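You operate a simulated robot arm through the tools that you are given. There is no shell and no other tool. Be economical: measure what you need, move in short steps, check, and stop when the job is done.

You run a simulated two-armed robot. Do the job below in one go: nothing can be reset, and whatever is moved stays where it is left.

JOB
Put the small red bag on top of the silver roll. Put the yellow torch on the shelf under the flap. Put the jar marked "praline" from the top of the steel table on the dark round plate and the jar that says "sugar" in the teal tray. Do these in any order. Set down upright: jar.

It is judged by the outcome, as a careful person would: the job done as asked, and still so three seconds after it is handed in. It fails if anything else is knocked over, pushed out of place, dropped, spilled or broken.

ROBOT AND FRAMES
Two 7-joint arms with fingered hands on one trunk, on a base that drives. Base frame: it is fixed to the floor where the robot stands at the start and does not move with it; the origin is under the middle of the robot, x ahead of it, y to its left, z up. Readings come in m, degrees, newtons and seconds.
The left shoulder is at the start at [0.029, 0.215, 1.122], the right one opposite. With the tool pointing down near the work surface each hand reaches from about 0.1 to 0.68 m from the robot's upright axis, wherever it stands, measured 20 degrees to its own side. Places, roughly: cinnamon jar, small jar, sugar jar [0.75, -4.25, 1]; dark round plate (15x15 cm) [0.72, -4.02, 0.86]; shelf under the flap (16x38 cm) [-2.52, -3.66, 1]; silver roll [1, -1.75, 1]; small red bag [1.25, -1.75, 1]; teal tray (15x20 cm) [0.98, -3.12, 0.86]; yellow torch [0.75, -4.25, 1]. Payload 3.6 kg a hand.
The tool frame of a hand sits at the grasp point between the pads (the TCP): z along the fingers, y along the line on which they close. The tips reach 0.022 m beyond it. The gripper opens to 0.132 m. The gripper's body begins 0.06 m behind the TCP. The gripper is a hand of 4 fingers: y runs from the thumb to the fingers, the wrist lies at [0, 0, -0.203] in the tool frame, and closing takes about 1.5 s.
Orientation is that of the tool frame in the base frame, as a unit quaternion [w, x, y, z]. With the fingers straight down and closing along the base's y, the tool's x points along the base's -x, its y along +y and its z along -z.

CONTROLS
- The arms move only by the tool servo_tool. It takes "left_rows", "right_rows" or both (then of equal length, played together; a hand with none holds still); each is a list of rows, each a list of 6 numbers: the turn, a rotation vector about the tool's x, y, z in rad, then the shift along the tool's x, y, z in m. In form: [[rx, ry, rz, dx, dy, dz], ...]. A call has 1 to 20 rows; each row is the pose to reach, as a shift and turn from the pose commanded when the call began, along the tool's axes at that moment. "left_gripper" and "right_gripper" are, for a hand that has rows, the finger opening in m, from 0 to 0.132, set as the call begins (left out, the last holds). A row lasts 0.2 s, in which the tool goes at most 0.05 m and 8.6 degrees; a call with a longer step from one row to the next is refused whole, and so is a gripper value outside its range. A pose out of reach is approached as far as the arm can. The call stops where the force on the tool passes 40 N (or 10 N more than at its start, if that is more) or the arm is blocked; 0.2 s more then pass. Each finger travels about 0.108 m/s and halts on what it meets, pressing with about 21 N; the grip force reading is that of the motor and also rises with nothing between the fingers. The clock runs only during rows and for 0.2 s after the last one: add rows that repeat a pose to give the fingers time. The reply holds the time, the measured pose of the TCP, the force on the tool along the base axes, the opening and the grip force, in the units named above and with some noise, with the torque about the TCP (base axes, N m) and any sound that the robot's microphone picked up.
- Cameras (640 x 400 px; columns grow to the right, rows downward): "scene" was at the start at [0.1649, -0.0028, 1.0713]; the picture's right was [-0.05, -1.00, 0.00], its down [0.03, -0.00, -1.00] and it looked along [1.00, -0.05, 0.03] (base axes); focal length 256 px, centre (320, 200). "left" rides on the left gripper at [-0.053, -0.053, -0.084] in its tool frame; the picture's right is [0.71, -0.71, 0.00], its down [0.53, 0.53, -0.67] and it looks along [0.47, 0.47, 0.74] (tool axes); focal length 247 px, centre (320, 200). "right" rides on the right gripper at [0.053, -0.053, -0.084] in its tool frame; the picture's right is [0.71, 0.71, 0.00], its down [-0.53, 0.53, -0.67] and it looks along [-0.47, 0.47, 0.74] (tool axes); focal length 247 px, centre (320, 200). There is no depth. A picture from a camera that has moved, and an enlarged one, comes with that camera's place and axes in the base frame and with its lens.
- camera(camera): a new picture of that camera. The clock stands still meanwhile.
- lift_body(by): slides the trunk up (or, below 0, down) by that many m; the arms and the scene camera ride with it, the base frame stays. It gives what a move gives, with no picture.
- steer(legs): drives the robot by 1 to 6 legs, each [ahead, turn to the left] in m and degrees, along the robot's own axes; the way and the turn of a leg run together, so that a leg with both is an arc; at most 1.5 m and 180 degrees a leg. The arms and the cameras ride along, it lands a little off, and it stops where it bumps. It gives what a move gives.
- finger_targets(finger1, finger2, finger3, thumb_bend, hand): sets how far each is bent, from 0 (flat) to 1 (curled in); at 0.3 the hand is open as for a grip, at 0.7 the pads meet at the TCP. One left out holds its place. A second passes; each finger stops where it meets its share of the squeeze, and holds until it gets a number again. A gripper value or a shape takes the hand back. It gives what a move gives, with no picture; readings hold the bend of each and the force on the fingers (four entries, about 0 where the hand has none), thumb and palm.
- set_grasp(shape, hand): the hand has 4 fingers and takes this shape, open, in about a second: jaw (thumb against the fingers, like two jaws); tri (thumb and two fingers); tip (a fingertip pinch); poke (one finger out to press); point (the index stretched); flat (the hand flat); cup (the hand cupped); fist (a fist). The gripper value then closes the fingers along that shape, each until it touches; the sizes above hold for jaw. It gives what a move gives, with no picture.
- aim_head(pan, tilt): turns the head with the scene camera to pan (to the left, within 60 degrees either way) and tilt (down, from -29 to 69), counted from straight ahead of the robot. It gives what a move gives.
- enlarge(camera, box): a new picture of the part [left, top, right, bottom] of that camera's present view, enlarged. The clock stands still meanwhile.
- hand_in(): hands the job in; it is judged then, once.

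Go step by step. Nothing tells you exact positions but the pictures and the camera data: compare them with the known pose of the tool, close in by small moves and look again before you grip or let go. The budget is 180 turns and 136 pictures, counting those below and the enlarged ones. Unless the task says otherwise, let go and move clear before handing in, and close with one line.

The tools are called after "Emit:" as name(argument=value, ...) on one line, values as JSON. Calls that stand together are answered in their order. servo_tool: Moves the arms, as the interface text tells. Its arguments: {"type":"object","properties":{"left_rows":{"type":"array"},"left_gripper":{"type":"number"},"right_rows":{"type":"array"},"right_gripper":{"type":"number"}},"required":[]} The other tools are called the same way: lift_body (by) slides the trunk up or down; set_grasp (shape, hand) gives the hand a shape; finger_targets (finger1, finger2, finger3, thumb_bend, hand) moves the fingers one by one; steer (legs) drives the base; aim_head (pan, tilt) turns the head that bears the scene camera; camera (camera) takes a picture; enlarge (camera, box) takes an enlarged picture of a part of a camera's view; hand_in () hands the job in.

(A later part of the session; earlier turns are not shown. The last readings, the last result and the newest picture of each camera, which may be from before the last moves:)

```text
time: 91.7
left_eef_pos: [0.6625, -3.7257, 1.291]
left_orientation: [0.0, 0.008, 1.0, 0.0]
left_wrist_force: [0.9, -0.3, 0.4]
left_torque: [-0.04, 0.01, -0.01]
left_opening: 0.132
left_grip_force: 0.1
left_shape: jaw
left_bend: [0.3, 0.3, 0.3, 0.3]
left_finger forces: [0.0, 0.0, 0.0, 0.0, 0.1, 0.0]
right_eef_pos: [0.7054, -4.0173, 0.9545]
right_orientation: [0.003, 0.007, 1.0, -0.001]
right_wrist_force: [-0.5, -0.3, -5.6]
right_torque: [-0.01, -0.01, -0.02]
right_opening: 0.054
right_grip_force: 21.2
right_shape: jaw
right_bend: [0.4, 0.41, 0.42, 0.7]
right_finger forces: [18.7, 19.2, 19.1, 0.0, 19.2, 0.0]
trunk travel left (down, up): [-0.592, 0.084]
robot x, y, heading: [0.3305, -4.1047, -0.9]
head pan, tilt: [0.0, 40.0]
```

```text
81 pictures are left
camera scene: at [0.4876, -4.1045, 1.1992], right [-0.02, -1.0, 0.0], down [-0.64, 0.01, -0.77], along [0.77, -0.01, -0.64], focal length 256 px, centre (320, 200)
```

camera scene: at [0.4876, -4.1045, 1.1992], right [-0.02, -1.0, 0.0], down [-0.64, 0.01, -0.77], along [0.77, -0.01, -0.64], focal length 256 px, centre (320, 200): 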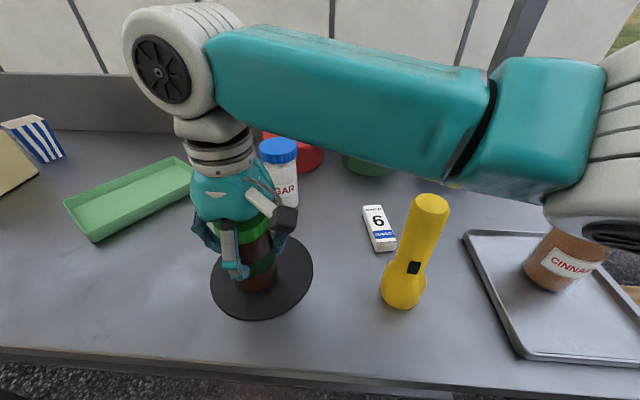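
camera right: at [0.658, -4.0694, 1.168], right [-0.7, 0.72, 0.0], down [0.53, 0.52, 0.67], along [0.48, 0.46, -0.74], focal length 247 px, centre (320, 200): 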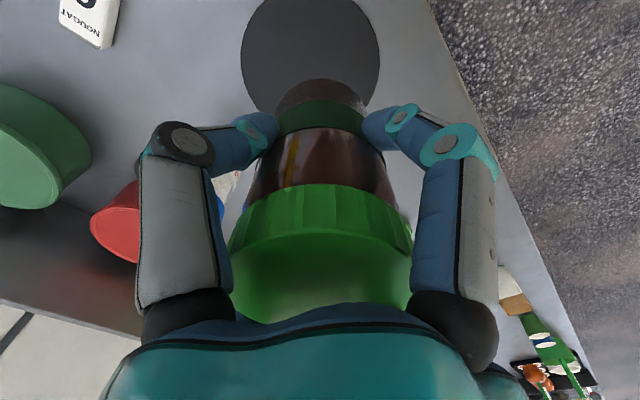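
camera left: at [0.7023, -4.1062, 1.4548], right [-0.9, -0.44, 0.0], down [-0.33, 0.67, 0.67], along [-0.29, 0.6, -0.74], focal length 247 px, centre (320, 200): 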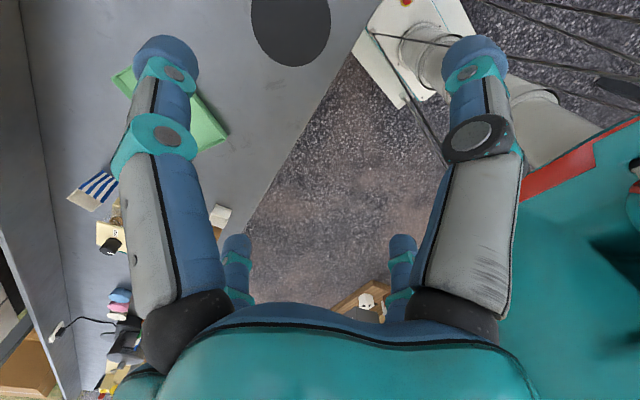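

The forearm passes low over the torch; I raise the trunk 7 cm so the arm stays higher, then lower the hand again.

Emit:
lift_body(by=0.08)

Emit:
servo_tool(right_rows=[[0, 0, 0, 0, 0, 0.03], [0, 0, 0, 0, 0, 0.06], [0, 0, 0, 0, 0, 0.08], [0, 0, 0, 0, 0, 0.088], [0, 0, 0, 0, 0, 0.088]])

Emit:
camera(camera="scene")

```text
time: 92.9
left_eef_pos: [0.6635, -3.725, 1.3703]
left_orientation: [0.0, 0.007, 1.0, 0.0]
left_wrist_force: [0.4, 0.9, 0.7]
left_torque: [-0.03, 0.02, 0.06]
left_opening: 0.1317
left_grip_force: 0.1
left_shape: jaw
left_bend: [0.3, 0.3, 0.3, 0.3]
left_finger forces: [0.0, 0.0, 0.0, 0.0, 0.0, 0.0]
right_eef_pos: [0.7066, -4.0177, 1.0365]
right_orientation: [0.002, 0.006, 1.0, -0.001]
right_wrist_force: [-0.2, -0.8, -4.2]
right_torque: [-0.02, 0.0, 0.02]
right_opening: 0.0545
right_grip_force: 20.6
right_shape: jaw
right_bend: [0.4, 0.41, 0.42, 0.7]
right_finger forces: [18.7, 19.1, 19.2, 0.1, 19.1, 0.0]
trunk travel left (down, up): [-0.672, 0.004]
robot x, y, heading: [0.3276, -4.1024, -0.9]
head pan, tilt: [0.0, 40.0]
```

```text
time: 94.3
left_eef_pos: [0.6631, -3.7262, 1.3707]
left_orientation: [0.001, 0.008, 1.0, 0.0]
left_wrist_force: [0.0, 0.5, -0.4]
left_torque: [0.01, 0.05, -0.02]
left_opening: 0.1321
left_grip_force: 0.1
left_shape: jaw
left_bend: [0.3, 0.3, 0.3, 0.3]
left_finger forces: [0.0, 0.0, 0.0, 0.0, 0.0, 0.0]
right_eef_pos: [0.7342, -4.0488, 0.9445]
right_orientation: [0.017, 0.029, 0.999, -0.019]
right_wrist_force: [0.3, 0.3, -4.9]
right_torque: [0.02, 0.01, -0.01]
right_opening: 0.0539
right_grip_force: 21.5
right_shape: jaw
right_bend: [0.4, 0.41, 0.42, 0.7]
right_finger forces: [18.8, 19.1, 19.2, 0.0, 19.2, 0.1]
trunk travel left (down, up): [-0.672, 0.004]
robot x, y, heading: [0.3277, -4.1043, -0.9]
head pan, tilt: [0.0, 40.0]
stopped in row 5 (right hand): the arm was blocked; the commanded pose is now the measured one
```

```text
80 pictures are left
camera scene: at [0.4877, -4.1047, 1.2794], right [-0.02, -1.0, 0.0], down [-0.64, 0.01, -0.77], along [0.77, -0.01, -0.64], focal length 256 px, centre (320, 200)
```

scene: 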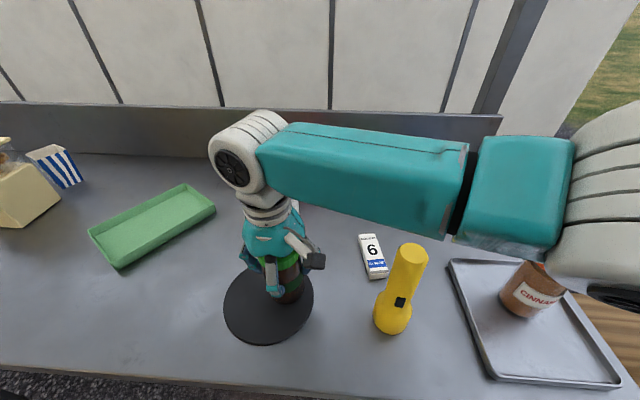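

The arm folded to its limit and stopped; nothing else moved. I raise the jar, straighten it, then back the base away so the arm reaches out more comfortably.

Emit:
servo_tool(right_rows=[[-0.01, 0.01, -0.01, 0, 0, -0.03], [-0.02, 0.02, -0.03, 0, 0, -0.06], [-0.036, 0.03, -0.044, 0, 0, -0.1], [-0.036, 0.03, -0.044, 0, 0, -0.1]])

Emit:
camera(camera="scene")

```text
time: 95.3
left_eef_pos: [0.6628, -3.7251, 1.3706]
left_orientation: [0.0, 0.009, 1.0, -0.001]
left_wrist_force: [-0.1, 0.0, -0.3]
left_torque: [0.0, 0.01, 0.05]
left_opening: 0.1319
left_grip_force: 0.0
left_shape: jaw
left_bend: [0.3, 0.3, 0.3, 0.3]
left_finger forces: [0.0, 0.0, 0.0, 0.0, 0.0, 0.0]
right_eef_pos: [0.7301, -4.0419, 1.0446]
right_orientation: [0.001, 0.005, 1.0, 0.002]
right_wrist_force: [-0.1, -0.9, -3.9]
right_torque: [0.02, -0.02, 0.02]
right_opening: 0.0535
right_grip_force: 20.8
right_shape: jaw
right_bend: [0.4, 0.41, 0.42, 0.7]
right_finger forces: [18.7, 19.1, 19.3, 0.0, 19.0, 0.1]
trunk travel left (down, up): [-0.672, 0.004]
robot x, y, heading: [0.3294, -4.1089, -0.7]
head pan, tilt: [0.0, 40.0]
```

```text
79 pictures are left
camera scene: at [0.4877, -4.1046, 1.2794], right [-0.02, -1.0, 0.0], down [-0.64, 0.01, -0.77], along [0.77, -0.01, -0.64], focal length 256 px, centre (320, 200)
```

scene: 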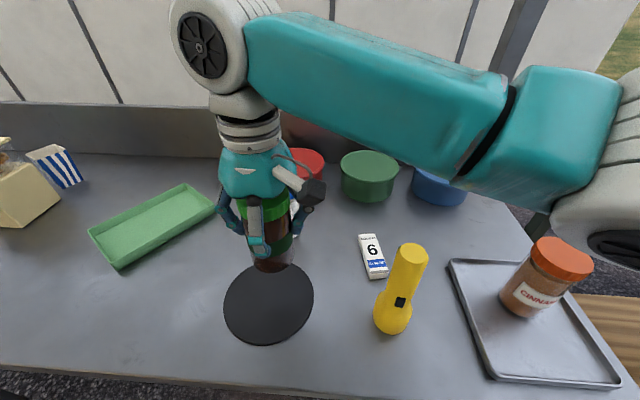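

I back the base 9 cm.

Emit:
steer(legs=[[-0.09, 0]])

Emit:
servo_tool(right_rows=[[0, 0, 0, -0.035, 0.012, 0], [0, 0, 0, -0.065, 0.024, 0.02], [0, 0, 0, -0.065, 0.024, 0.05], [0, 0, 0, -0.065, 0.024, 0.08], [0, 0, 0, -0.065, 0.024, 0.095], [0, 0, 0, -0.065, 0.024, 0.095]])

Emit:
camera(camera="scene")

```text
time: 96.4
left_eef_pos: [0.5691, -3.7233, 1.3717]
left_orientation: [0.001, 0.008, 1.0, 0.001]
left_wrist_force: [0.0, -0.1, 0.2]
left_torque: [0.02, 0.01, 0.0]
left_opening: 0.1321
left_grip_force: 0.1
left_shape: jaw
left_bend: [0.3, 0.3, 0.3, 0.3]
left_finger forces: [0.0, 0.0, 0.1, 0.0, 0.1, 0.1]
right_eef_pos: [0.6349, -4.0397, 1.0446]
right_orientation: [0.001, 0.005, 1.0, 0.002]
right_wrist_force: [0.2, -0.5, -4.0]
right_torque: [-0.01, -0.02, 0.03]
right_opening: 0.0537
right_grip_force: 20.7
right_shape: jaw
right_bend: [0.4, 0.41, 0.42, 0.7]
right_finger forces: [18.9, 19.0, 19.3, 0.0, 19.0, 0.1]
trunk travel left (down, up): [-0.672, 0.004]
robot x, y, heading: [0.2358, -4.1016, -1.0]
head pan, tilt: [0.0, 40.0]
```

```text
time: 97.3
left_eef_pos: [0.572, -3.7239, 1.372]
left_orientation: [0.0, 0.008, 1.0, 0.0]
left_wrist_force: [-0.4, -0.5, -1.0]
left_torque: [0.0, 0.0, 0.0]
left_opening: 0.1319
left_grip_force: 0.0
left_shape: jaw
left_bend: [0.3, 0.3, 0.3, 0.3]
left_finger forces: [0.0, 0.0, 0.0, 0.0, 0.0, 0.1]
right_eef_pos: [0.7705, -4.1269, 0.9847]
right_orientation: [0.018, 0.087, 0.995, -0.038]
right_wrist_force: [0.0, 1.1, -4.3]
right_torque: [-0.02, 0.03, 0.01]
right_opening: 0.0534
right_grip_force: 20.7
right_shape: jaw
right_bend: [0.4, 0.41, 0.42, 0.7]
right_finger forces: [19.0, 19.7, 19.5, 0.0, 19.0, 0.0]
right hand out of reach, approached as far as the arm can: row 4
trunk travel left (down, up): [-0.672, 0.004]
robot x, y, heading: [0.2377, -4.1077, -0.9]
head pan, tilt: [0.0, 40.0]
stopped in row 4 (right hand): the arm was blocked; the commanded pose is now the measured one
```

```text
78 pictures are left
camera scene: at [0.3974, -4.1026, 1.2793], right [-0.02, -1.0, 0.0], down [-0.64, 0.01, -0.77], along [0.77, -0.01, -0.64], focal length 256 px, centre (320, 200)
```

scene: 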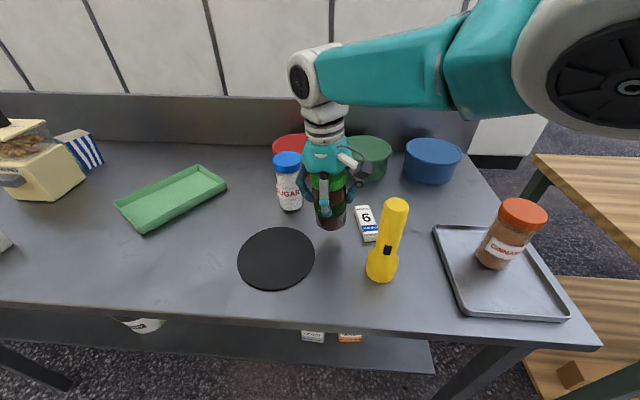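

The arm dislikes reaching across the body. I raise and straighten the jar, then turn the robot 30 degrees left so the plate lies to the right hand's own side.

Emit:
servo_tool(right_rows=[[-0.02, 0.01, -0.04, 0, 0, -0.04], [-0.04, 0.02, -0.08, 0, 0, -0.08], [-0.06, 0.03, -0.12, 0, 0, -0.12], [-0.076, 0.036, -0.162, 0, 0, -0.15], [-0.076, 0.036, -0.162, 0, 0, -0.15]])

Emit:
camera(camera="scene")

```text
time: 98.5
left_eef_pos: [0.5724, -3.7245, 1.3721]
left_orientation: [-0.001, 0.008, 1.0, -0.001]
left_wrist_force: [-1.2, 0.5, -0.1]
left_torque: [0.02, 0.01, 0.02]
left_opening: 0.1319
left_grip_force: 0.1
left_shape: jaw
left_bend: [0.3, 0.3, 0.3, 0.3]
left_finger forces: [0.0, 0.1, 0.1, 0.0, 0.0, 0.0]
right_eef_pos: [0.7643, -4.1122, 1.1373]
right_orientation: [0.0, 0.003, 1.0, 0.001]
right_wrist_force: [-0.1, -0.3, -3.7]
right_torque: [0.01, -0.01, 0.05]
right_opening: 0.0536
right_grip_force: 20.9
right_shape: jaw
right_bend: [0.4, 0.41, 0.42, 0.7]
right_finger forces: [18.8, 19.4, 19.5, 0.0, 18.6, 0.0]
trunk travel left (down, up): [-0.672, 0.004]
robot x, y, heading: [0.2432, -4.1014, -0.8]
head pan, tilt: [0.0, 40.0]
```

```text
77 pictures are left
camera scene: at [0.397, -4.1032, 1.2793], right [-0.02, -1.0, 0.0], down [-0.64, 0.01, -0.77], along [0.77, -0.01, -0.64], focal length 256 px, centre (320, 200)
```

scene: 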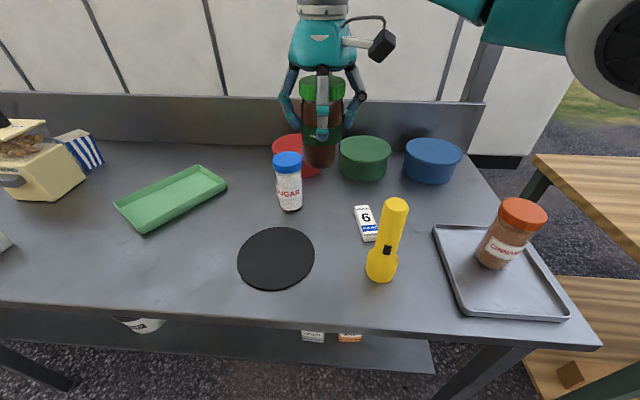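

All objects intact. I turn left 30 degrees.

Emit:
steer(legs=[[0, 30]])

Emit:
aim_head(pan=-20, tilt=40)

Emit:
camera(camera="scene")

```text
time: 100.3
left_eef_pos: [0.3406, -3.6098, 1.3719]
left_orientation: [0.0, -0.245, 0.969, 0.0]
left_wrist_force: [0.4, -0.1, 0.1]
left_torque: [0.03, 0.03, -0.03]
left_opening: 0.1319
left_grip_force: 0.1
left_shape: jaw
left_bend: [0.3, 0.3, 0.3, 0.3]
left_finger forces: [0.1, 0.1, 0.0, 0.1, 0.0, 0.0]
right_eef_pos: [0.7007, -3.8546, 1.1362]
right_orientation: [0.0, -0.25, 0.968, 0.001]
right_wrist_force: [-0.1, -0.3, -4.1]
right_torque: [0.03, -0.02, -0.01]
right_opening: 0.0532
right_grip_force: 21.1
right_shape: jaw
right_bend: [0.4, 0.41, 0.42, 0.7]
right_finger forces: [18.5, 19.4, 19.3, 0.0, 18.7, 0.0]
trunk travel left (down, up): [-0.672, 0.004]
robot x, y, heading: [0.2477, -4.1265, 28.5]
head pan, tilt: [0.0, 40.0]
```

```text
time: 101.2
left_eef_pos: [0.3429, -3.6103, 1.3733]
left_orientation: [0.0, -0.245, 0.97, 0.0]
left_wrist_force: [-0.5, -0.6, 0.1]
left_torque: [0.0, -0.02, 0.03]
left_opening: 0.132
left_grip_force: 0.1
left_shape: jaw
left_bend: [0.3, 0.3, 0.3, 0.3]
left_finger forces: [0.0, 0.0, 0.0, 0.0, 0.0, 0.0]
right_eef_pos: [0.7014, -3.8556, 1.1362]
right_orientation: [0.0, -0.25, 0.968, 0.002]
right_wrist_force: [0.1, 0.2, -3.5]
right_torque: [0.01, 0.0, 0.01]
right_opening: 0.0531
right_grip_force: 20.9
right_shape: jaw
right_bend: [0.4, 0.42, 0.42, 0.7]
right_finger forces: [19.7, 21.0, 20.1, 0.1, 19.3, 0.0]
trunk travel left (down, up): [-0.672, 0.004]
robot x, y, heading: [0.2452, -4.1235, 28.5]
head pan, tilt: [-20.0, 40.0]
```

```text
76 pictures are left
camera scene: at [0.3968, -4.0737, 1.2794], right [0.15, -0.99, 0.0], down [-0.64, -0.1, -0.77], along [0.76, 0.11, -0.64], focal length 256 px, centre (320, 200)
```

scene: 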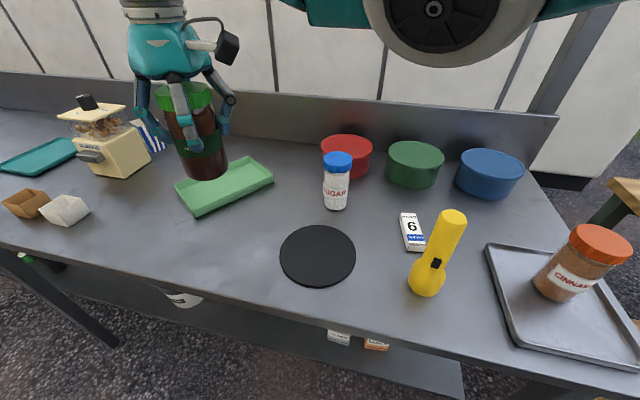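

Plate is at [0.712, -4.022]. I carry the jar there and lower to just above it.

Emit:
servo_tool(right_rows=[[0, 0, 0, 0.018, -0.04, 0], [0, 0, 0, 0.038, -0.08, 0], [0, 0, 0, 0.057, -0.12, 0], [0, 0, 0, 0.0712, -0.1507, 0.02], [0, 0, 0, 0.0712, -0.1507, 0.06], [0, 0, 0, 0.0712, -0.1507, 0.1], [0, 0, 0, 0.0712, -0.1507, 0.14], [0, 0, 0, 0.0712, -0.1507, 0.17], [0, 0, 0, 0.0712, -0.1507, 0.17]])

Emit:
camera(camera="scene")

Emit:
camera(camera="right")

```text
time: 103.2
left_eef_pos: [0.3425, -3.6086, 1.3733]
left_orientation: [0.0, -0.245, 0.969, 0.0]
left_wrist_force: [0.5, 0.4, 0.4]
left_torque: [0.0, -0.02, 0.01]
left_opening: 0.1318
left_grip_force: 0.0
left_shape: jaw
left_bend: [0.3, 0.3, 0.3, 0.3]
left_finger forces: [0.0, 0.1, 0.0, 0.0, 0.0, 0.0]
right_eef_pos: [0.7097, -4.021, 0.9655]
right_orientation: [0.0, -0.25, 0.968, 0.0]
right_wrist_force: [0.7, 0.2, -3.9]
right_torque: [0.01, 0.01, 0.02]
right_opening: 0.0532
right_grip_force: 21.6
right_shape: jaw
right_bend: [0.4, 0.42, 0.42, 0.7]
right_finger forces: [18.5, 20.9, 19.8, 0.0, 19.1, 0.1]
trunk travel left (down, up): [-0.672, 0.004]
robot x, y, heading: [0.2467, -4.1235, 28.6]
head pan, tilt: [-20.0, 40.0]
```

```text
75 pictures are left
camera scene: at [0.3965, -4.0734, 1.2794], right [0.15, -0.99, 0.0], down [-0.64, -0.1, -0.77], along [0.76, 0.11, -0.64], focal length 256 px, centre (320, 200)
```

scene: 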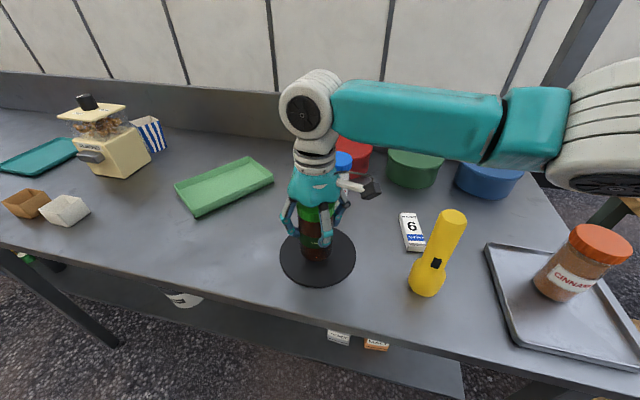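

```text
74 pictures are left
camera right: at [0.6909, -4.0921, 1.0492], right [-0.96, 0.28, 0.0], down [0.21, 0.71, 0.67], along [0.19, 0.64, -0.74], focal length 247 px, centre (320, 200)
```

right: 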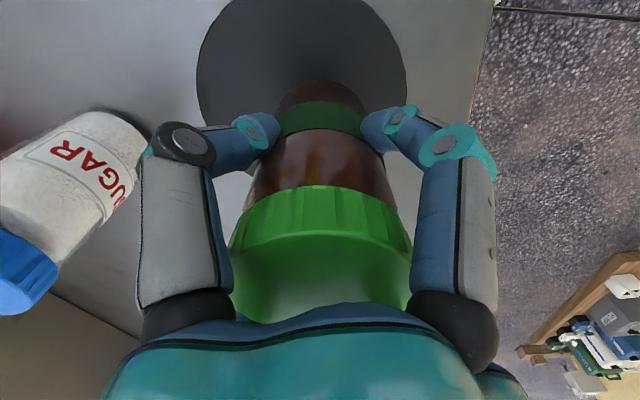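

Well placed. I lower gently the last centimetres.

Emit:
servo_tool(right_rows=[[0, 0, 0, 0, 0, 0.012], [0, 0, 0, 0, 0, 0.019], [0, 0, 0, 0, 0, 0.023], [0, 0, 0, 0, 0, 0.025], [0, 0, 0, 0, 0, 0.025]])

Emit:
enlarge(camera="scene", box=[260, 150, 380, 300])

```text
time: 104.4
left_eef_pos: [0.3424, -3.6089, 1.3733]
left_orientation: [0.0, -0.245, 0.97, -0.001]
left_wrist_force: [0.5, 0.3, -1.3]
left_torque: [0.0, 0.0, -0.01]
left_opening: 0.132
left_grip_force: 0.0
left_shape: jaw
left_bend: [0.3, 0.3, 0.3, 0.3]
left_finger forces: [0.0, 0.0, 0.0, 0.0, 0.0, 0.1]
right_eef_pos: [0.7102, -4.0194, 0.9422]
right_orientation: [0.0, -0.25, 0.968, 0.001]
right_wrist_force: [-0.7, -1.6, 1.4]
right_torque: [-0.01, -0.03, -0.02]
right_opening: 0.053
right_grip_force: 21.2
right_shape: jaw
right_bend: [0.4, 0.42, 0.42, 0.7]
right_finger forces: [18.9, 20.8, 19.6, 0.0, 19.5, 0.0]
trunk travel left (down, up): [-0.672, 0.004]
robot x, y, heading: [0.248, -4.1248, 28.4]
head pan, tilt: [-20.0, 40.0]
```

```text
2.67 times, centred on (320, 225) of scene
camera zoom: at [0.396, -4.0737, 1.2796], right [0.15, -0.99, 0.0], down [-0.64, -0.1, -0.77], along [0.76, 0.11, -0.64], focal length 682 px, centre (320, 133)
```

zoom: 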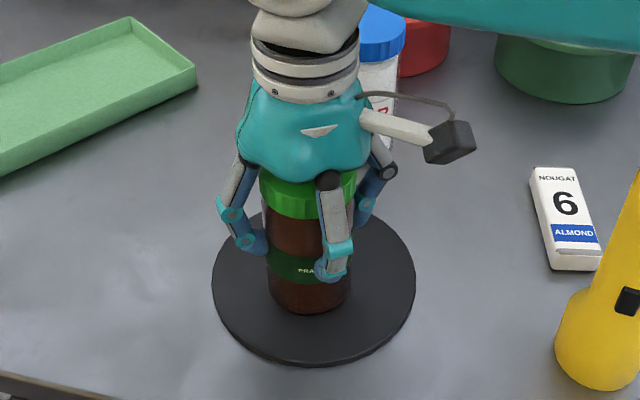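

The jar touches the plate (force turned). I release and rise.

Emit:
servo_tool(right_rows=[[0, 0, 0, 0, 0, 0.001], [0, 0, 0, 0, 0, 0.001], [0, 0, 0, 0, 0, 0.001], [0, 0, 0, 0, 0, 0.001], [0, 0, 0, 0, 0, 0.001], [0, 0, 0, 0, 0, 0.001]], right_gripper=0.132)

Emit:
servo_tool(right_rows=[[0, 0, 0, 0, 0, -0.03], [0, 0, 0, 0, 0, -0.07], [0, 0, 0, 0, 0, -0.11], [0, 0, 0, 0, 0, -0.15], [0, 0, 0, 0, 0, -0.19], [0, 0, 0, 0, 0, -0.23], [0, 0, 0, 0, 0, -0.23]])

Emit:
camera(camera="scene")

```text
time: 105.8
left_eef_pos: [0.3418, -3.6089, 1.3728]
left_orientation: [0.0, -0.246, 0.969, 0.0]
left_wrist_force: [0.3, 0.0, -0.9]
left_torque: [-0.02, 0.05, -0.01]
left_opening: 0.132
left_grip_force: 0.0
left_shape: jaw
left_bend: [0.3, 0.3, 0.3, 0.3]
left_finger forces: [0.0, 0.0, 0.0, 0.0, 0.1, 0.0]
right_eef_pos: [0.7118, -4.0211, 0.9401]
right_orientation: [0.001, -0.25, 0.968, 0.001]
right_wrist_force: [0.6, 0.1, -0.2]
right_torque: [-0.01, 0.0, -0.02]
right_opening: 0.1321
right_grip_force: 0.1
right_shape: jaw
right_bend: [0.3, 0.3, 0.3, 0.3]
right_finger forces: [0.0, 0.0, 0.1, 0.0, 0.0, 0.0]
trunk travel left (down, up): [-0.672, 0.004]
robot x, y, heading: [0.2481, -4.1234, 28.5]
head pan, tilt: [-20.0, 40.0]
```

```text
time: 107.4
left_eef_pos: [0.3426, -3.6097, 1.3724]
left_orientation: [0.0, -0.245, 0.969, 0.001]
left_wrist_force: [0.9, 0.1, 0.3]
left_torque: [0.01, -0.01, 0.03]
left_opening: 0.1322
left_grip_force: 0.0
left_shape: jaw
left_bend: [0.3, 0.3, 0.3, 0.3]
left_finger forces: [0.0, 0.0, 0.0, 0.1, 0.0, 0.1]
right_eef_pos: [0.7109, -4.0206, 1.1713]
right_orientation: [0.0, -0.25, 0.968, 0.001]
right_wrist_force: [-0.2, 0.5, -0.4]
right_torque: [0.03, 0.0, -0.05]
right_opening: 0.1318
right_grip_force: 0.0
right_shape: jaw
right_bend: [0.3, 0.3, 0.3, 0.3]
right_finger forces: [0.0, 0.0, 0.0, 0.0, 0.1, 0.0]
trunk travel left (down, up): [-0.672, 0.004]
robot x, y, heading: [0.2471, -4.1254, 29.1]
head pan, tilt: [-20.0, 40.0]
```

```text
72 pictures are left
camera scene: at [0.3964, -4.0735, 1.2794], right [0.15, -0.99, 0.0], down [-0.64, -0.1, -0.77], along [0.76, 0.11, -0.64], focal length 256 px, centre (320, 200)
```

scene: 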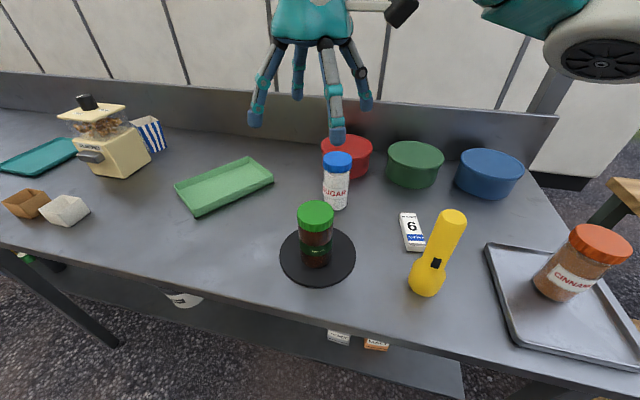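

Praline stands on the plate. Next the sugar jar with the right hand: about [0.892, -4.041]. I lower the trunk a bit for reach and move above it.

Emit:
lift_body(by=-0.08)

Emit:
servo_tool(right_rows=[[0, 0, 0, -0.035, -0.025, 0], [0, 0, 0, -0.07, -0.05, 0], [0, 0, 0, -0.11, -0.078, 0], [0, 0, 0, -0.1487, -0.105, 0], [0, 0, 0, -0.1487, -0.105, 0]])

Emit:
camera(camera="right")

Emit:
camera(camera="scene")

```text
time: 108.5
left_eef_pos: [0.3418, -3.6105, 1.2927]
left_orientation: [0.0, -0.246, 0.969, 0.0]
left_wrist_force: [-0.3, 0.5, 0.6]
left_torque: [-0.01, 0.03, 0.02]
left_opening: 0.132
left_grip_force: 0.1
left_shape: jaw
left_bend: [0.3, 0.3, 0.3, 0.3]
left_finger forces: [0.0, 0.0, 0.0, 0.1, 0.0, 0.0]
right_eef_pos: [0.7108, -4.0206, 1.0903]
right_orientation: [0.0, -0.25, 0.968, 0.001]
right_wrist_force: [0.2, 0.4, -0.2]
right_torque: [-0.03, 0.02, -0.02]
right_opening: 0.1319
right_grip_force: 0.0
right_shape: jaw
right_bend: [0.3, 0.3, 0.3, 0.3]
right_finger forces: [0.0, 0.0, 0.0, 0.0, 0.0, 0.1]
trunk travel left (down, up): [-0.592, 0.084]
robot x, y, heading: [0.247, -4.1249, 28.7]
head pan, tilt: [-20.0, 40.0]
```

```text
time: 109.7
left_eef_pos: [0.3418, -3.6096, 1.2923]
left_orientation: [0.0, -0.245, 0.97, 0.001]
left_wrist_force: [0.5, 0.2, 0.0]
left_torque: [0.01, 0.0, 0.01]
left_opening: 0.1321
left_grip_force: 0.1
left_shape: jaw
left_bend: [0.3, 0.3, 0.3, 0.3]
left_finger forces: [0.1, 0.0, 0.1, 0.0, 0.0, 0.1]
right_eef_pos: [0.8923, -4.0409, 1.0921]
right_orientation: [0.001, -0.251, 0.968, 0.001]
right_wrist_force: [-0.7, 0.6, 0.6]
right_torque: [0.01, 0.02, -0.02]
right_opening: 0.1318
right_grip_force: 0.1
right_shape: jaw
right_bend: [0.3, 0.3, 0.3, 0.3]
right_finger forces: [0.1, 0.0, 0.0, 0.0, 0.0, 0.1]
trunk travel left (down, up): [-0.592, 0.084]
robot x, y, heading: [0.246, -4.1246, 29.0]
head pan, tilt: [-20.0, 40.0]
```

```text
71 pictures are left
camera right: at [0.8723, -4.1122, 1.1766], right [-0.96, 0.28, 0.0], down [0.2, 0.71, 0.67], along [0.19, 0.64, -0.74], focal length 247 px, centre (320, 200)
```

right: 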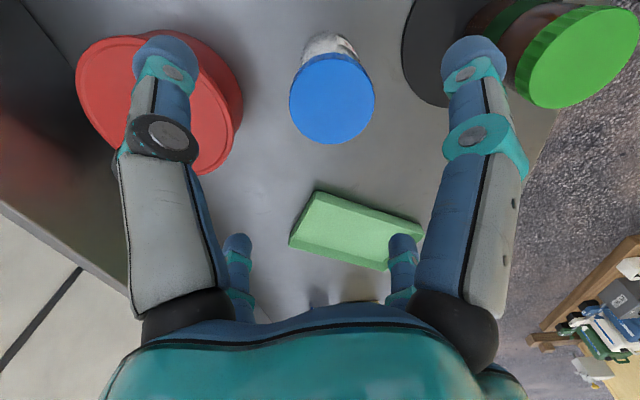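

```text
70 pictures are left
camera scene: at [0.3962, -4.0738, 1.1993], right [0.15, -0.99, 0.0], down [-0.64, -0.1, -0.77], along [0.76, 0.11, -0.64], focal length 256 px, centre (320, 200)
```

scene: 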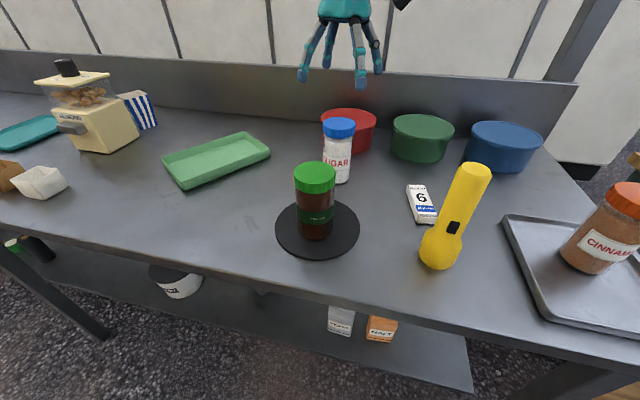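

Centred within 4 mm, bowls clear. I descend to z≈0.94.

Emit:
servo_tool(right_rows=[[0, 0, 0, 0.0035, 0.002, 0.03], [0, 0, 0, 0.0035, 0.002, 0.07], [0, 0, 0, 0.0035, 0.002, 0.11], [0, 0, 0, 0.0035, 0.002, 0.14], [0, 0, 0, 0.0035, 0.002, 0.15], [0, 0, 0, 0.0035, 0.002, 0.15]])

Emit:
camera(camera="right")

Emit:
enlarge(camera="scene", box=[270, 50, 410, 210])

```text
time: 111.1
left_eef_pos: [0.3422, -3.6094, 1.2927]
left_orientation: [0.0, -0.246, 0.969, 0.0]
left_wrist_force: [-0.4, 0.5, -0.1]
left_torque: [-0.04, -0.04, 0.03]
left_opening: 0.132
left_grip_force: 0.1
left_shape: jaw
left_bend: [0.3, 0.3, 0.3, 0.3]
left_finger forces: [0.1, 0.0, 0.0, 0.0, 0.0, 0.0]
right_eef_pos: [0.8865, -4.0401, 0.9406]
right_orientation: [0.0, -0.25, 0.968, 0.002]
right_wrist_force: [-0.6, 0.6, 0.4]
right_torque: [0.0, 0.01, 0.04]
right_opening: 0.1322
right_grip_force: 0.0
right_shape: jaw
right_bend: [0.3, 0.3, 0.3, 0.3]
right_finger forces: [0.5, 0.1, 0.0, 0.0, 0.1, 0.1]
trunk travel left (down, up): [-0.592, 0.084]
robot x, y, heading: [0.2453, -4.1249, 28.8]
head pan, tilt: [-20.0, 40.0]
```

```text
69 pictures are left
camera right: at [0.8669, -4.1124, 1.0244], right [-0.96, 0.28, 0.0], down [0.21, 0.71, 0.67], along [0.19, 0.64, -0.74], focal length 247 px, centre (320, 200)
```

right: 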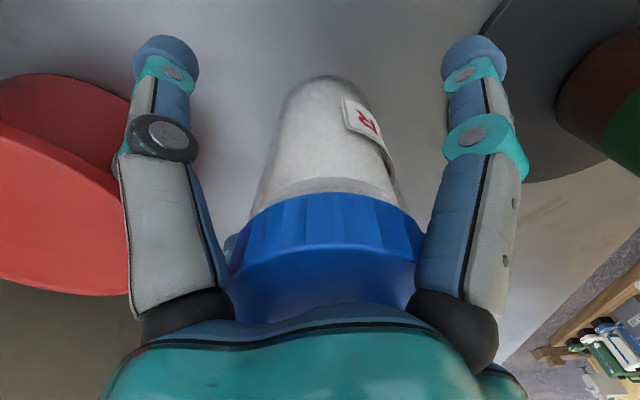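

```text
2.50 times, centred on (340, 130) of scene
camera zoom: at [0.3963, -4.0734, 1.1993], right [0.15, -0.99, 0.0], down [-0.64, -0.1, -0.77], along [0.76, 0.11, -0.64], focal length 640 px, centre (270, 375)
```

zoom: 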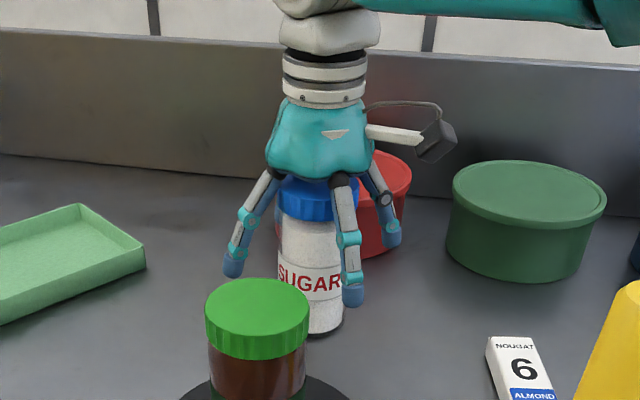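

Well centred. I close and lift.

Emit:
servo_tool(right_rows=[[0, 0, 0, 0, 0, 0], [0, 0, 0, 0, 0, 0], [0, 0, 0, 0, 0, 0], [0, 0, 0, 0, 0, 0], [0, 0, 0, 0, 0, 0], [0, 0, 0, 0, 0, 0], [0, 0, 0, 0, 0, 0]], right_gripper=0.04)

Emit:
lift_body(by=0.08)

Emit:
servo_tool(right_rows=[[0, 0, 0, 0.03, 0.02, -0.04], [0, 0, 0, 0.06, 0.03, -0.08], [0, 0, 0, 0.09, 0.03, -0.12], [0, 0, 0, 0.12, 0.03, -0.15], [0, 0, 0, 0.15, 0.03, -0.17], [0, 0, 0, 0.15, 0.03, -0.17]])

Emit:
camera(camera="scene")

```text
time: 112.7
left_eef_pos: [0.3423, -3.6081, 1.2932]
left_orientation: [0.0, -0.245, 0.969, 0.001]
left_wrist_force: [0.4, 0.2, -0.7]
left_torque: [-0.01, 0.01, 0.0]
left_opening: 0.1319
left_grip_force: 0.1
left_shape: jaw
left_bend: [0.3, 0.3, 0.3, 0.3]
left_finger forces: [0.0, 0.0, 0.1, 0.0, 0.0, 0.0]
right_eef_pos: [0.8874, -4.0401, 0.9407]
right_orientation: [0.0, -0.25, 0.968, 0.001]
right_wrist_force: [-0.1, -0.8, -0.2]
right_torque: [-0.01, -0.08, -0.01]
right_opening: 0.053
right_grip_force: 21.0
right_shape: jaw
right_bend: [0.4, 0.4, 0.42, 0.7]
right_finger forces: [19.4, 19.1, 18.5, 0.0, 19.2, 0.1]
trunk travel left (down, up): [-0.592, 0.084]
robot x, y, heading: [0.2462, -4.1247, 28.5]
head pan, tilt: [-20.0, 40.0]
```

```text
time: 113.9
left_eef_pos: [0.3422, -3.6093, 1.3732]
left_orientation: [0.0, -0.245, 0.969, 0.0]
left_wrist_force: [-0.1, -0.2, 0.2]
left_torque: [0.01, 0.0, 0.02]
left_opening: 0.1321
left_grip_force: 0.0
left_shape: jaw
left_bend: [0.3, 0.3, 0.3, 0.3]
left_finger forces: [0.0, 0.0, 0.1, 0.1, 0.0, 0.0]
right_eef_pos: [0.8889, -4.0416, 1.0209]
right_orientation: [0.0, -0.25, 0.968, 0.001]
right_wrist_force: [0.8, 1.1, -3.3]
right_torque: [-0.02, -0.02, -0.01]
right_opening: 0.053
right_grip_force: 21.0
right_shape: jaw
right_bend: [0.4, 0.4, 0.42, 0.7]
right_finger forces: [19.3, 18.9, 18.5, 0.0, 19.1, 0.0]
trunk travel left (down, up): [-0.672, 0.004]
robot x, y, heading: [0.2487, -4.122, 28.7]
head pan, tilt: [-20.0, 40.0]
```

```text
refused: row 1 steps farther than a row can; nothing moved
```

```text
67 pictures are left
camera scene: at [0.3969, -4.0731, 1.2793], right [0.15, -0.99, 0.0], down [-0.64, -0.1, -0.77], along [0.76, 0.11, -0.64], focal length 256 px, centre (320, 200)
```

scene: 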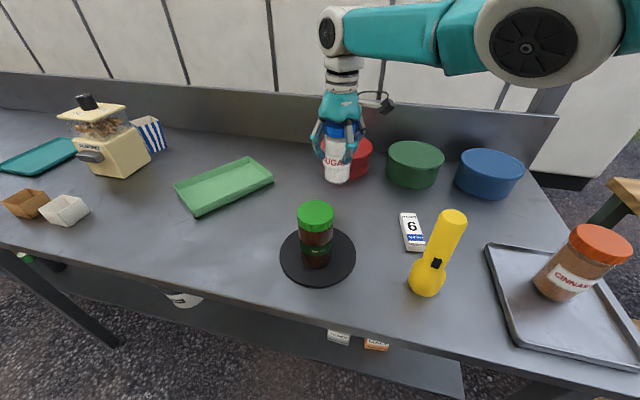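

Sugar is held. I raise it and retract it near the body.

Emit:
servo_tool(right_rows=[[0, 0, 0, 0, 0, -0.04], [0, 0, 0, 0, 0, -0.08], [0, 0, 0, 0, 0, -0.12], [0, 0, 0, 0, 0, -0.16], [0, 0, 0, 0.04, 0, -0.18], [0, 0, 0, 0.08, 0, -0.2], [0, 0, 0, 0.12, 0, -0.2], [0, 0, 0, 0.16, 0, -0.2], [0, 0, 0, 0.2, 0, -0.2]])

Emit:
steer(legs=[[0, -35], [0, -27]])

Emit:
aim_head(pan=20, tilt=40)

Emit:
camera(camera="scene")

```text
time: 115.9
left_eef_pos: [0.3408, -3.6101, 1.3735]
left_orientation: [0.001, -0.245, 0.969, 0.0]
left_wrist_force: [-0.8, 0.0, -0.1]
left_torque: [0.02, -0.03, 0.0]
left_opening: 0.1319
left_grip_force: 0.1
left_shape: jaw
left_bend: [0.3, 0.3, 0.3, 0.3]
left_finger forces: [0.0, 0.1, 0.1, 0.1, 0.1, 0.0]
right_eef_pos: [0.7104, -4.1401, 1.2209]
right_orientation: [0.001, -0.249, 0.969, 0.001]
right_wrist_force: [-0.4, -0.5, -3.7]
right_torque: [0.0, -0.02, 0.02]
right_opening: 0.0527
right_grip_force: 21.1
right_shape: jaw
right_bend: [0.4, 0.4, 0.42, 0.7]
right_finger forces: [18.9, 19.1, 18.6, 0.0, 19.4, 0.0]
trunk travel left (down, up): [-0.672, 0.004]
robot x, y, heading: [0.2467, -4.1223, 28.7]
head pan, tilt: [-20.0, 40.0]
```

```text
time: 119.0
left_eef_pos: [0.7062, -3.8773, 1.3749]
left_orientation: [0.0, 0.199, 0.98, 0.001]
left_wrist_force: [0.7, 0.6, 0.6]
left_torque: [0.0, 0.0, 0.0]
left_opening: 0.1321
left_grip_force: 0.0
left_shape: jaw
left_bend: [0.3, 0.3, 0.3, 0.3]
left_finger forces: [0.0, 0.1, 0.0, 0.0, 0.0, 0.0]
right_eef_pos: [0.5254, -4.4952, 1.2218]
right_orientation: [0.0, 0.194, 0.981, 0.002]
right_wrist_force: [0.0, 0.4, -2.9]
right_torque: [0.0, 0.02, 0.02]
right_opening: 0.0526
right_grip_force: 21.3
right_shape: jaw
right_bend: [0.4, 0.4, 0.42, 0.7]
right_finger forces: [18.9, 20.5, 19.0, 0.0, 20.9, 0.0]
trunk travel left (down, up): [-0.672, 0.004]
robot x, y, heading: [0.2573, -4.0881, -23.4]
head pan, tilt: [-20.0, 40.0]
stopped in leg 2: the robot was blocked; the commanded pose is now the measured one
```

```text
time: 120.1
left_eef_pos: [0.7088, -3.873, 1.3739]
left_orientation: [0.0, 0.198, 0.98, 0.0]
left_wrist_force: [0.2, -0.3, 0.4]
left_torque: [-0.08, 0.0, 0.0]
left_opening: 0.1319
left_grip_force: 0.0
left_shape: jaw
left_bend: [0.3, 0.3, 0.3, 0.3]
left_finger forces: [0.1, 0.0, 0.0, 0.0, 0.0, 0.0]
right_eef_pos: [0.5261, -4.4937, 1.222]
right_orientation: [0.0, 0.193, 0.981, 0.001]
right_wrist_force: [-0.1, 0.1, -3.1]
right_torque: [0.02, -0.01, -0.01]
right_opening: 0.0526
right_grip_force: 20.7
right_shape: jaw
right_bend: [0.4, 0.4, 0.42, 0.7]
right_finger forces: [18.8, 20.5, 19.1, 0.1, 20.8, 0.0]
trunk travel left (down, up): [-0.672, 0.004]
robot x, y, heading: [0.2565, -4.0875, -23.6]
head pan, tilt: [20.0, 40.0]
```

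```text
66 pictures are left
camera scene: at [0.4114, -4.1212, 1.2794], right [-0.06, -1.0, 0.0], down [-0.64, 0.04, -0.77], along [0.76, -0.04, -0.64], focal length 256 px, centre (320, 200)
```

scene: 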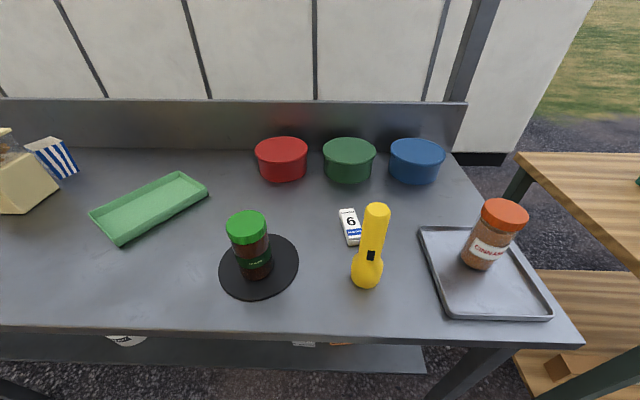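

I turn a little more so the torch is on the left hand's own side.

Emit:
steer(legs=[[0, -14]])

Emit:
camera(camera="left")

```text
time: 121.3
left_eef_pos: [0.7433, -3.9876, 1.3748]
left_orientation: [0.001, 0.316, 0.949, 0.001]
left_wrist_force: [-0.7, -0.8, -0.7]
left_torque: [0.03, 0.02, 0.02]
left_opening: 0.132
left_grip_force: 0.0
left_shape: jaw
left_bend: [0.3, 0.3, 0.3, 0.3]
left_finger forces: [0.1, 0.0, 0.1, 0.0, 0.0, 0.0]
right_eef_pos: [0.4177, -4.5447, 1.2219]
right_orientation: [0.001, 0.311, 0.95, 0.0]
right_wrist_force: [0.1, 0.4, -2.8]
right_torque: [0.0, 0.01, -0.03]
right_opening: 0.0527
right_grip_force: 20.6
right_shape: jaw
right_bend: [0.4, 0.4, 0.42, 0.7]
right_finger forces: [18.7, 20.5, 19.0, 0.1, 20.8, 0.0]
trunk travel left (down, up): [-0.672, 0.004]
robot x, y, heading: [0.2604, -4.0808, -37.3]
head pan, tilt: [20.0, 40.0]
```

```text
65 pictures are left
camera left: at [0.7545, -4.0633, 1.458], right [-0.99, -0.14, 0.0], down [-0.11, 0.74, 0.67], along [-0.09, 0.66, -0.74], focal length 247 px, centre (320, 200)
```

left: 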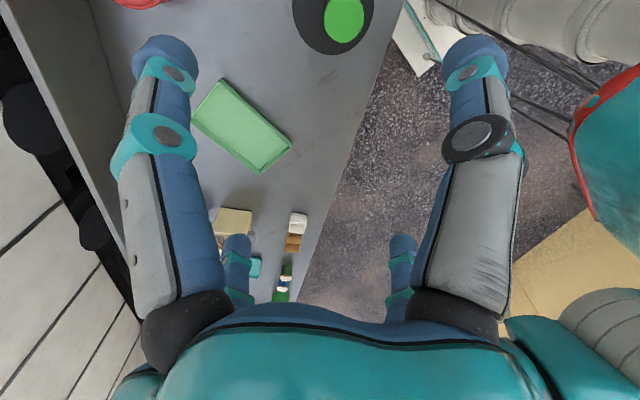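

I bring the left hand above the torch.

Emit:
servo_tool(left_rows=[[0, 0, 0, -0.015, -0.04, 0.02], [0, 0, 0, -0.03, -0.08, 0.04], [0, 0, 0, -0.045, -0.12, 0.06], [0, 0, 0, -0.06, -0.16, 0.08], [0, 0, 0, -0.076, -0.2, 0.1], [0, 0, 0, -0.0866, -0.2245, 0.13], [0, 0, 0, -0.0866, -0.2245, 0.16], [0, 0, 0, -0.0866, -0.2245, 0.19], [0, 0, 0, -0.0866, -0.2245, 0.22], [0, 0, 0, -0.0866, -0.2245, 0.22]])

Emit:
camera(camera="left")

Emit:
camera(camera="scene")

```text
time: 123.5
left_eef_pos: [0.6785, -4.2192, 1.1512]
left_orientation: [0.0, 0.315, 0.949, 0.001]
left_wrist_force: [0.2, -0.5, 0.8]
left_torque: [0.0, 0.03, -0.01]
left_opening: 0.1319
left_grip_force: 0.0
left_shape: jaw
left_bend: [0.3, 0.3, 0.3, 0.3]
left_finger forces: [0.1, 0.1, 0.0, 0.0, 0.0, 0.1]
right_eef_pos: [0.4185, -4.5458, 1.2223]
right_orientation: [-0.001, 0.312, 0.95, 0.001]
right_wrist_force: [0.6, 0.8, -3.2]
right_torque: [0.03, 0.01, 0.05]
right_opening: 0.0523
right_grip_force: 20.9
right_shape: jaw
right_bend: [0.4, 0.4, 0.42, 0.7]
right_finger forces: [18.8, 20.4, 19.1, 0.1, 20.8, 0.0]
trunk travel left (down, up): [-0.672, 0.004]
robot x, y, heading: [0.2623, -4.0779, -37.4]
head pan, tilt: [20.0, 40.0]
```

```text
64 pictures are left
camera left: at [0.6896, -4.295, 1.2363], right [-0.99, -0.14, 0.0], down [-0.11, 0.74, 0.67], along [-0.09, 0.66, -0.74], focal length 247 px, centre (320, 200)
```

left: 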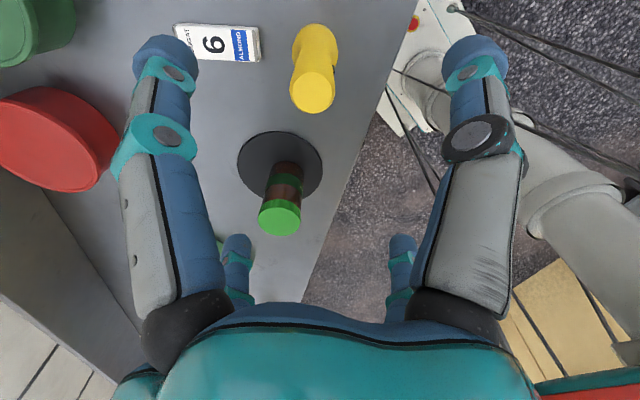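

```text
63 pictures are left
camera scene: at [0.4032, -4.1478, 1.2794], right [-0.3, -0.95, 0.0], down [-0.61, 0.19, -0.77], along [0.73, -0.23, -0.64], focal length 256 px, centre (320, 200)
```

scene: 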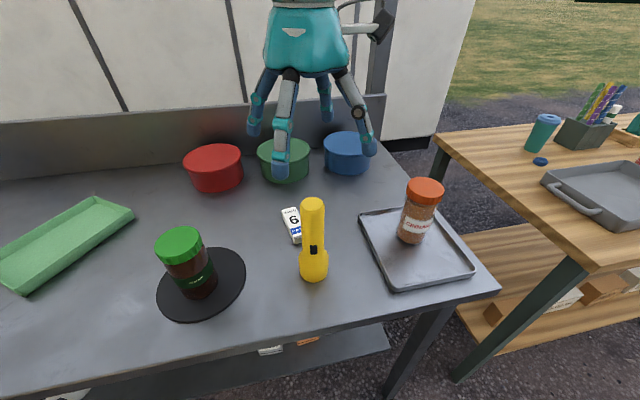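

Torch top at about [0.683, -4.225]. I correct and descend around the handle.

Emit:
servo_tool(left_rows=[[0, 0, 0, -0.007, -0.002, 0.03], [0, 0, 0, -0.007, -0.002, 0.07], [0, 0, 0, -0.007, -0.002, 0.11], [0, 0, 0, -0.007, -0.002, 0.14], [0, 0, 0, -0.007, -0.002, 0.165], [0, 0, 0, -0.007, -0.002, 0.165]])

Emit:
camera(camera="left")

Emit:
camera(camera="scene")

```text
time: 124.9
left_eef_pos: [0.6853, -4.2252, 0.9886]
left_orientation: [0.0, 0.317, 0.948, 0.001]
left_wrist_force: [0.4, 0.7, 0.2]
left_torque: [0.04, 0.01, 0.04]
left_opening: 0.1322
left_grip_force: 0.0
left_shape: jaw
left_bend: [0.3, 0.3, 0.3, 0.3]
left_finger forces: [0.0, 0.1, 0.1, 0.1, 0.0, 0.0]
right_eef_pos: [0.4174, -4.545, 1.2221]
right_orientation: [0.0, 0.311, 0.95, 0.001]
right_wrist_force: [0.5, 0.4, -3.7]
right_torque: [-0.01, 0.01, -0.01]
right_opening: 0.0525
right_grip_force: 21.0
right_shape: jaw
right_bend: [0.4, 0.4, 0.42, 0.7]
right_finger forces: [18.8, 20.5, 19.0, 0.1, 20.7, 0.0]
trunk travel left (down, up): [-0.672, 0.004]
robot x, y, heading: [0.2621, -4.0751, -37.1]
head pan, tilt: [20.0, 40.0]
```

```text
62 pictures are left
camera left: at [0.6962, -4.3004, 1.0728], right [-0.99, -0.14, 0.0], down [-0.11, 0.74, 0.67], along [-0.09, 0.66, -0.74], focal length 247 px, centre (320, 200)
```

left: 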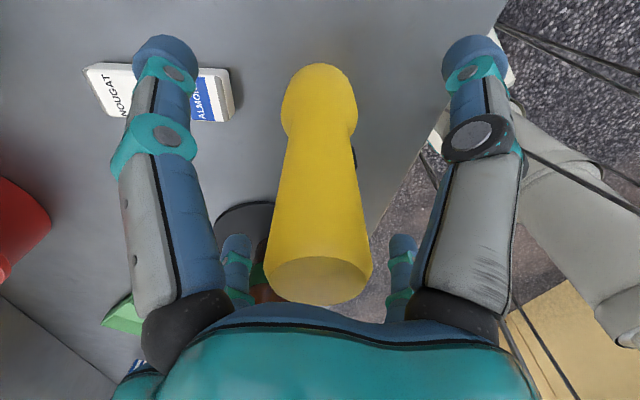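

```text
61 pictures are left
camera scene: at [0.4033, -4.1477, 1.2794], right [-0.3, -0.95, 0.0], down [-0.61, 0.19, -0.77], along [0.73, -0.23, -0.64], focal length 256 px, centre (320, 200)
```

scene: 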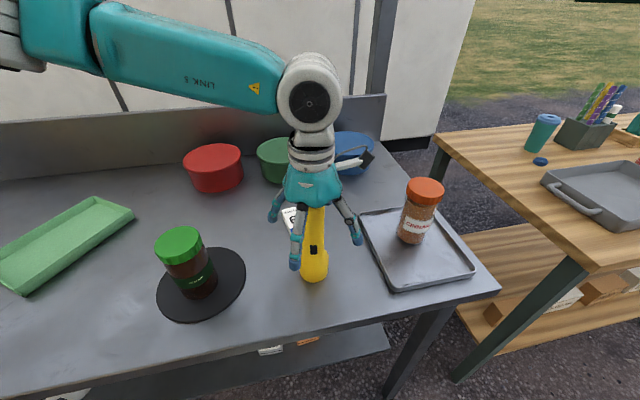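

Centred on the handle. I close the left hand.

Emit:
servo_tool(left_rows=[[0, 0, 0, 0, 0, 0], [0, 0, 0, 0, 0, 0], [0, 0, 0, 0, 0, 0], [0, 0, 0, 0, 0, 0], [0, 0, 0, 0, 0, 0], [0, 0, 0, 0, 0, 0], [0, 0, 0, 0, 0, 0], [0, 0, 0, 0, 0, 0], [0, 0, 0, 0, 0, 0]], left_gripper=0.015)

Emit:
camera(camera="left")

```text
time: 126.9
left_eef_pos: [0.6854, -4.2247, 0.9892]
left_orientation: [0.0, 0.316, 0.949, 0.001]
left_wrist_force: [0.3, 0.0, 0.4]
left_torque: [-0.01, -0.02, 0.01]
left_opening: 0.0288
left_grip_force: 21.3
left_shape: jaw
left_bend: [0.77, 0.77, 0.77, 0.7]
left_finger forces: [19.2, 19.4, 19.0, 0.1, 19.6, 0.1]
right_eef_pos: [0.4183, -4.5447, 1.2218]
right_orientation: [0.0, 0.311, 0.95, 0.0]
right_wrist_force: [-0.1, 0.6, -2.9]
right_torque: [-0.01, 0.0, 0.01]
right_opening: 0.0522
right_grip_force: 20.8
right_shape: jaw
right_bend: [0.4, 0.4, 0.42, 0.7]
right_finger forces: [18.8, 20.5, 19.1, 0.0, 20.8, 0.1]
trunk travel left (down, up): [-0.672, 0.004]
robot x, y, heading: [0.2631, -4.0754, -37.3]
head pan, tilt: [20.0, 40.0]
```

```text
60 pictures are left
camera left: at [0.6963, -4.3004, 1.073], right [-0.99, -0.14, 0.0], down [-0.11, 0.74, 0.67], along [-0.09, 0.66, -0.74], focal length 247 px, centre (320, 200)
```

left: 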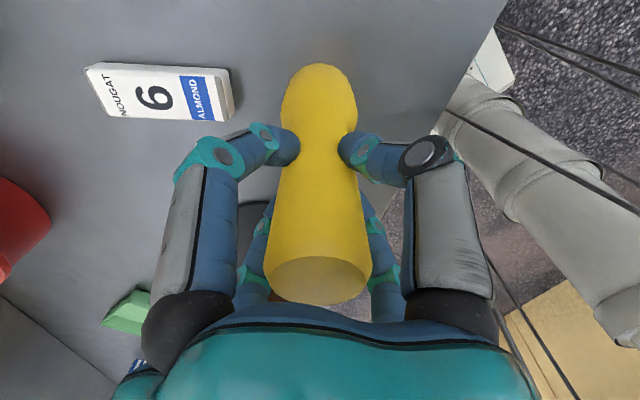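

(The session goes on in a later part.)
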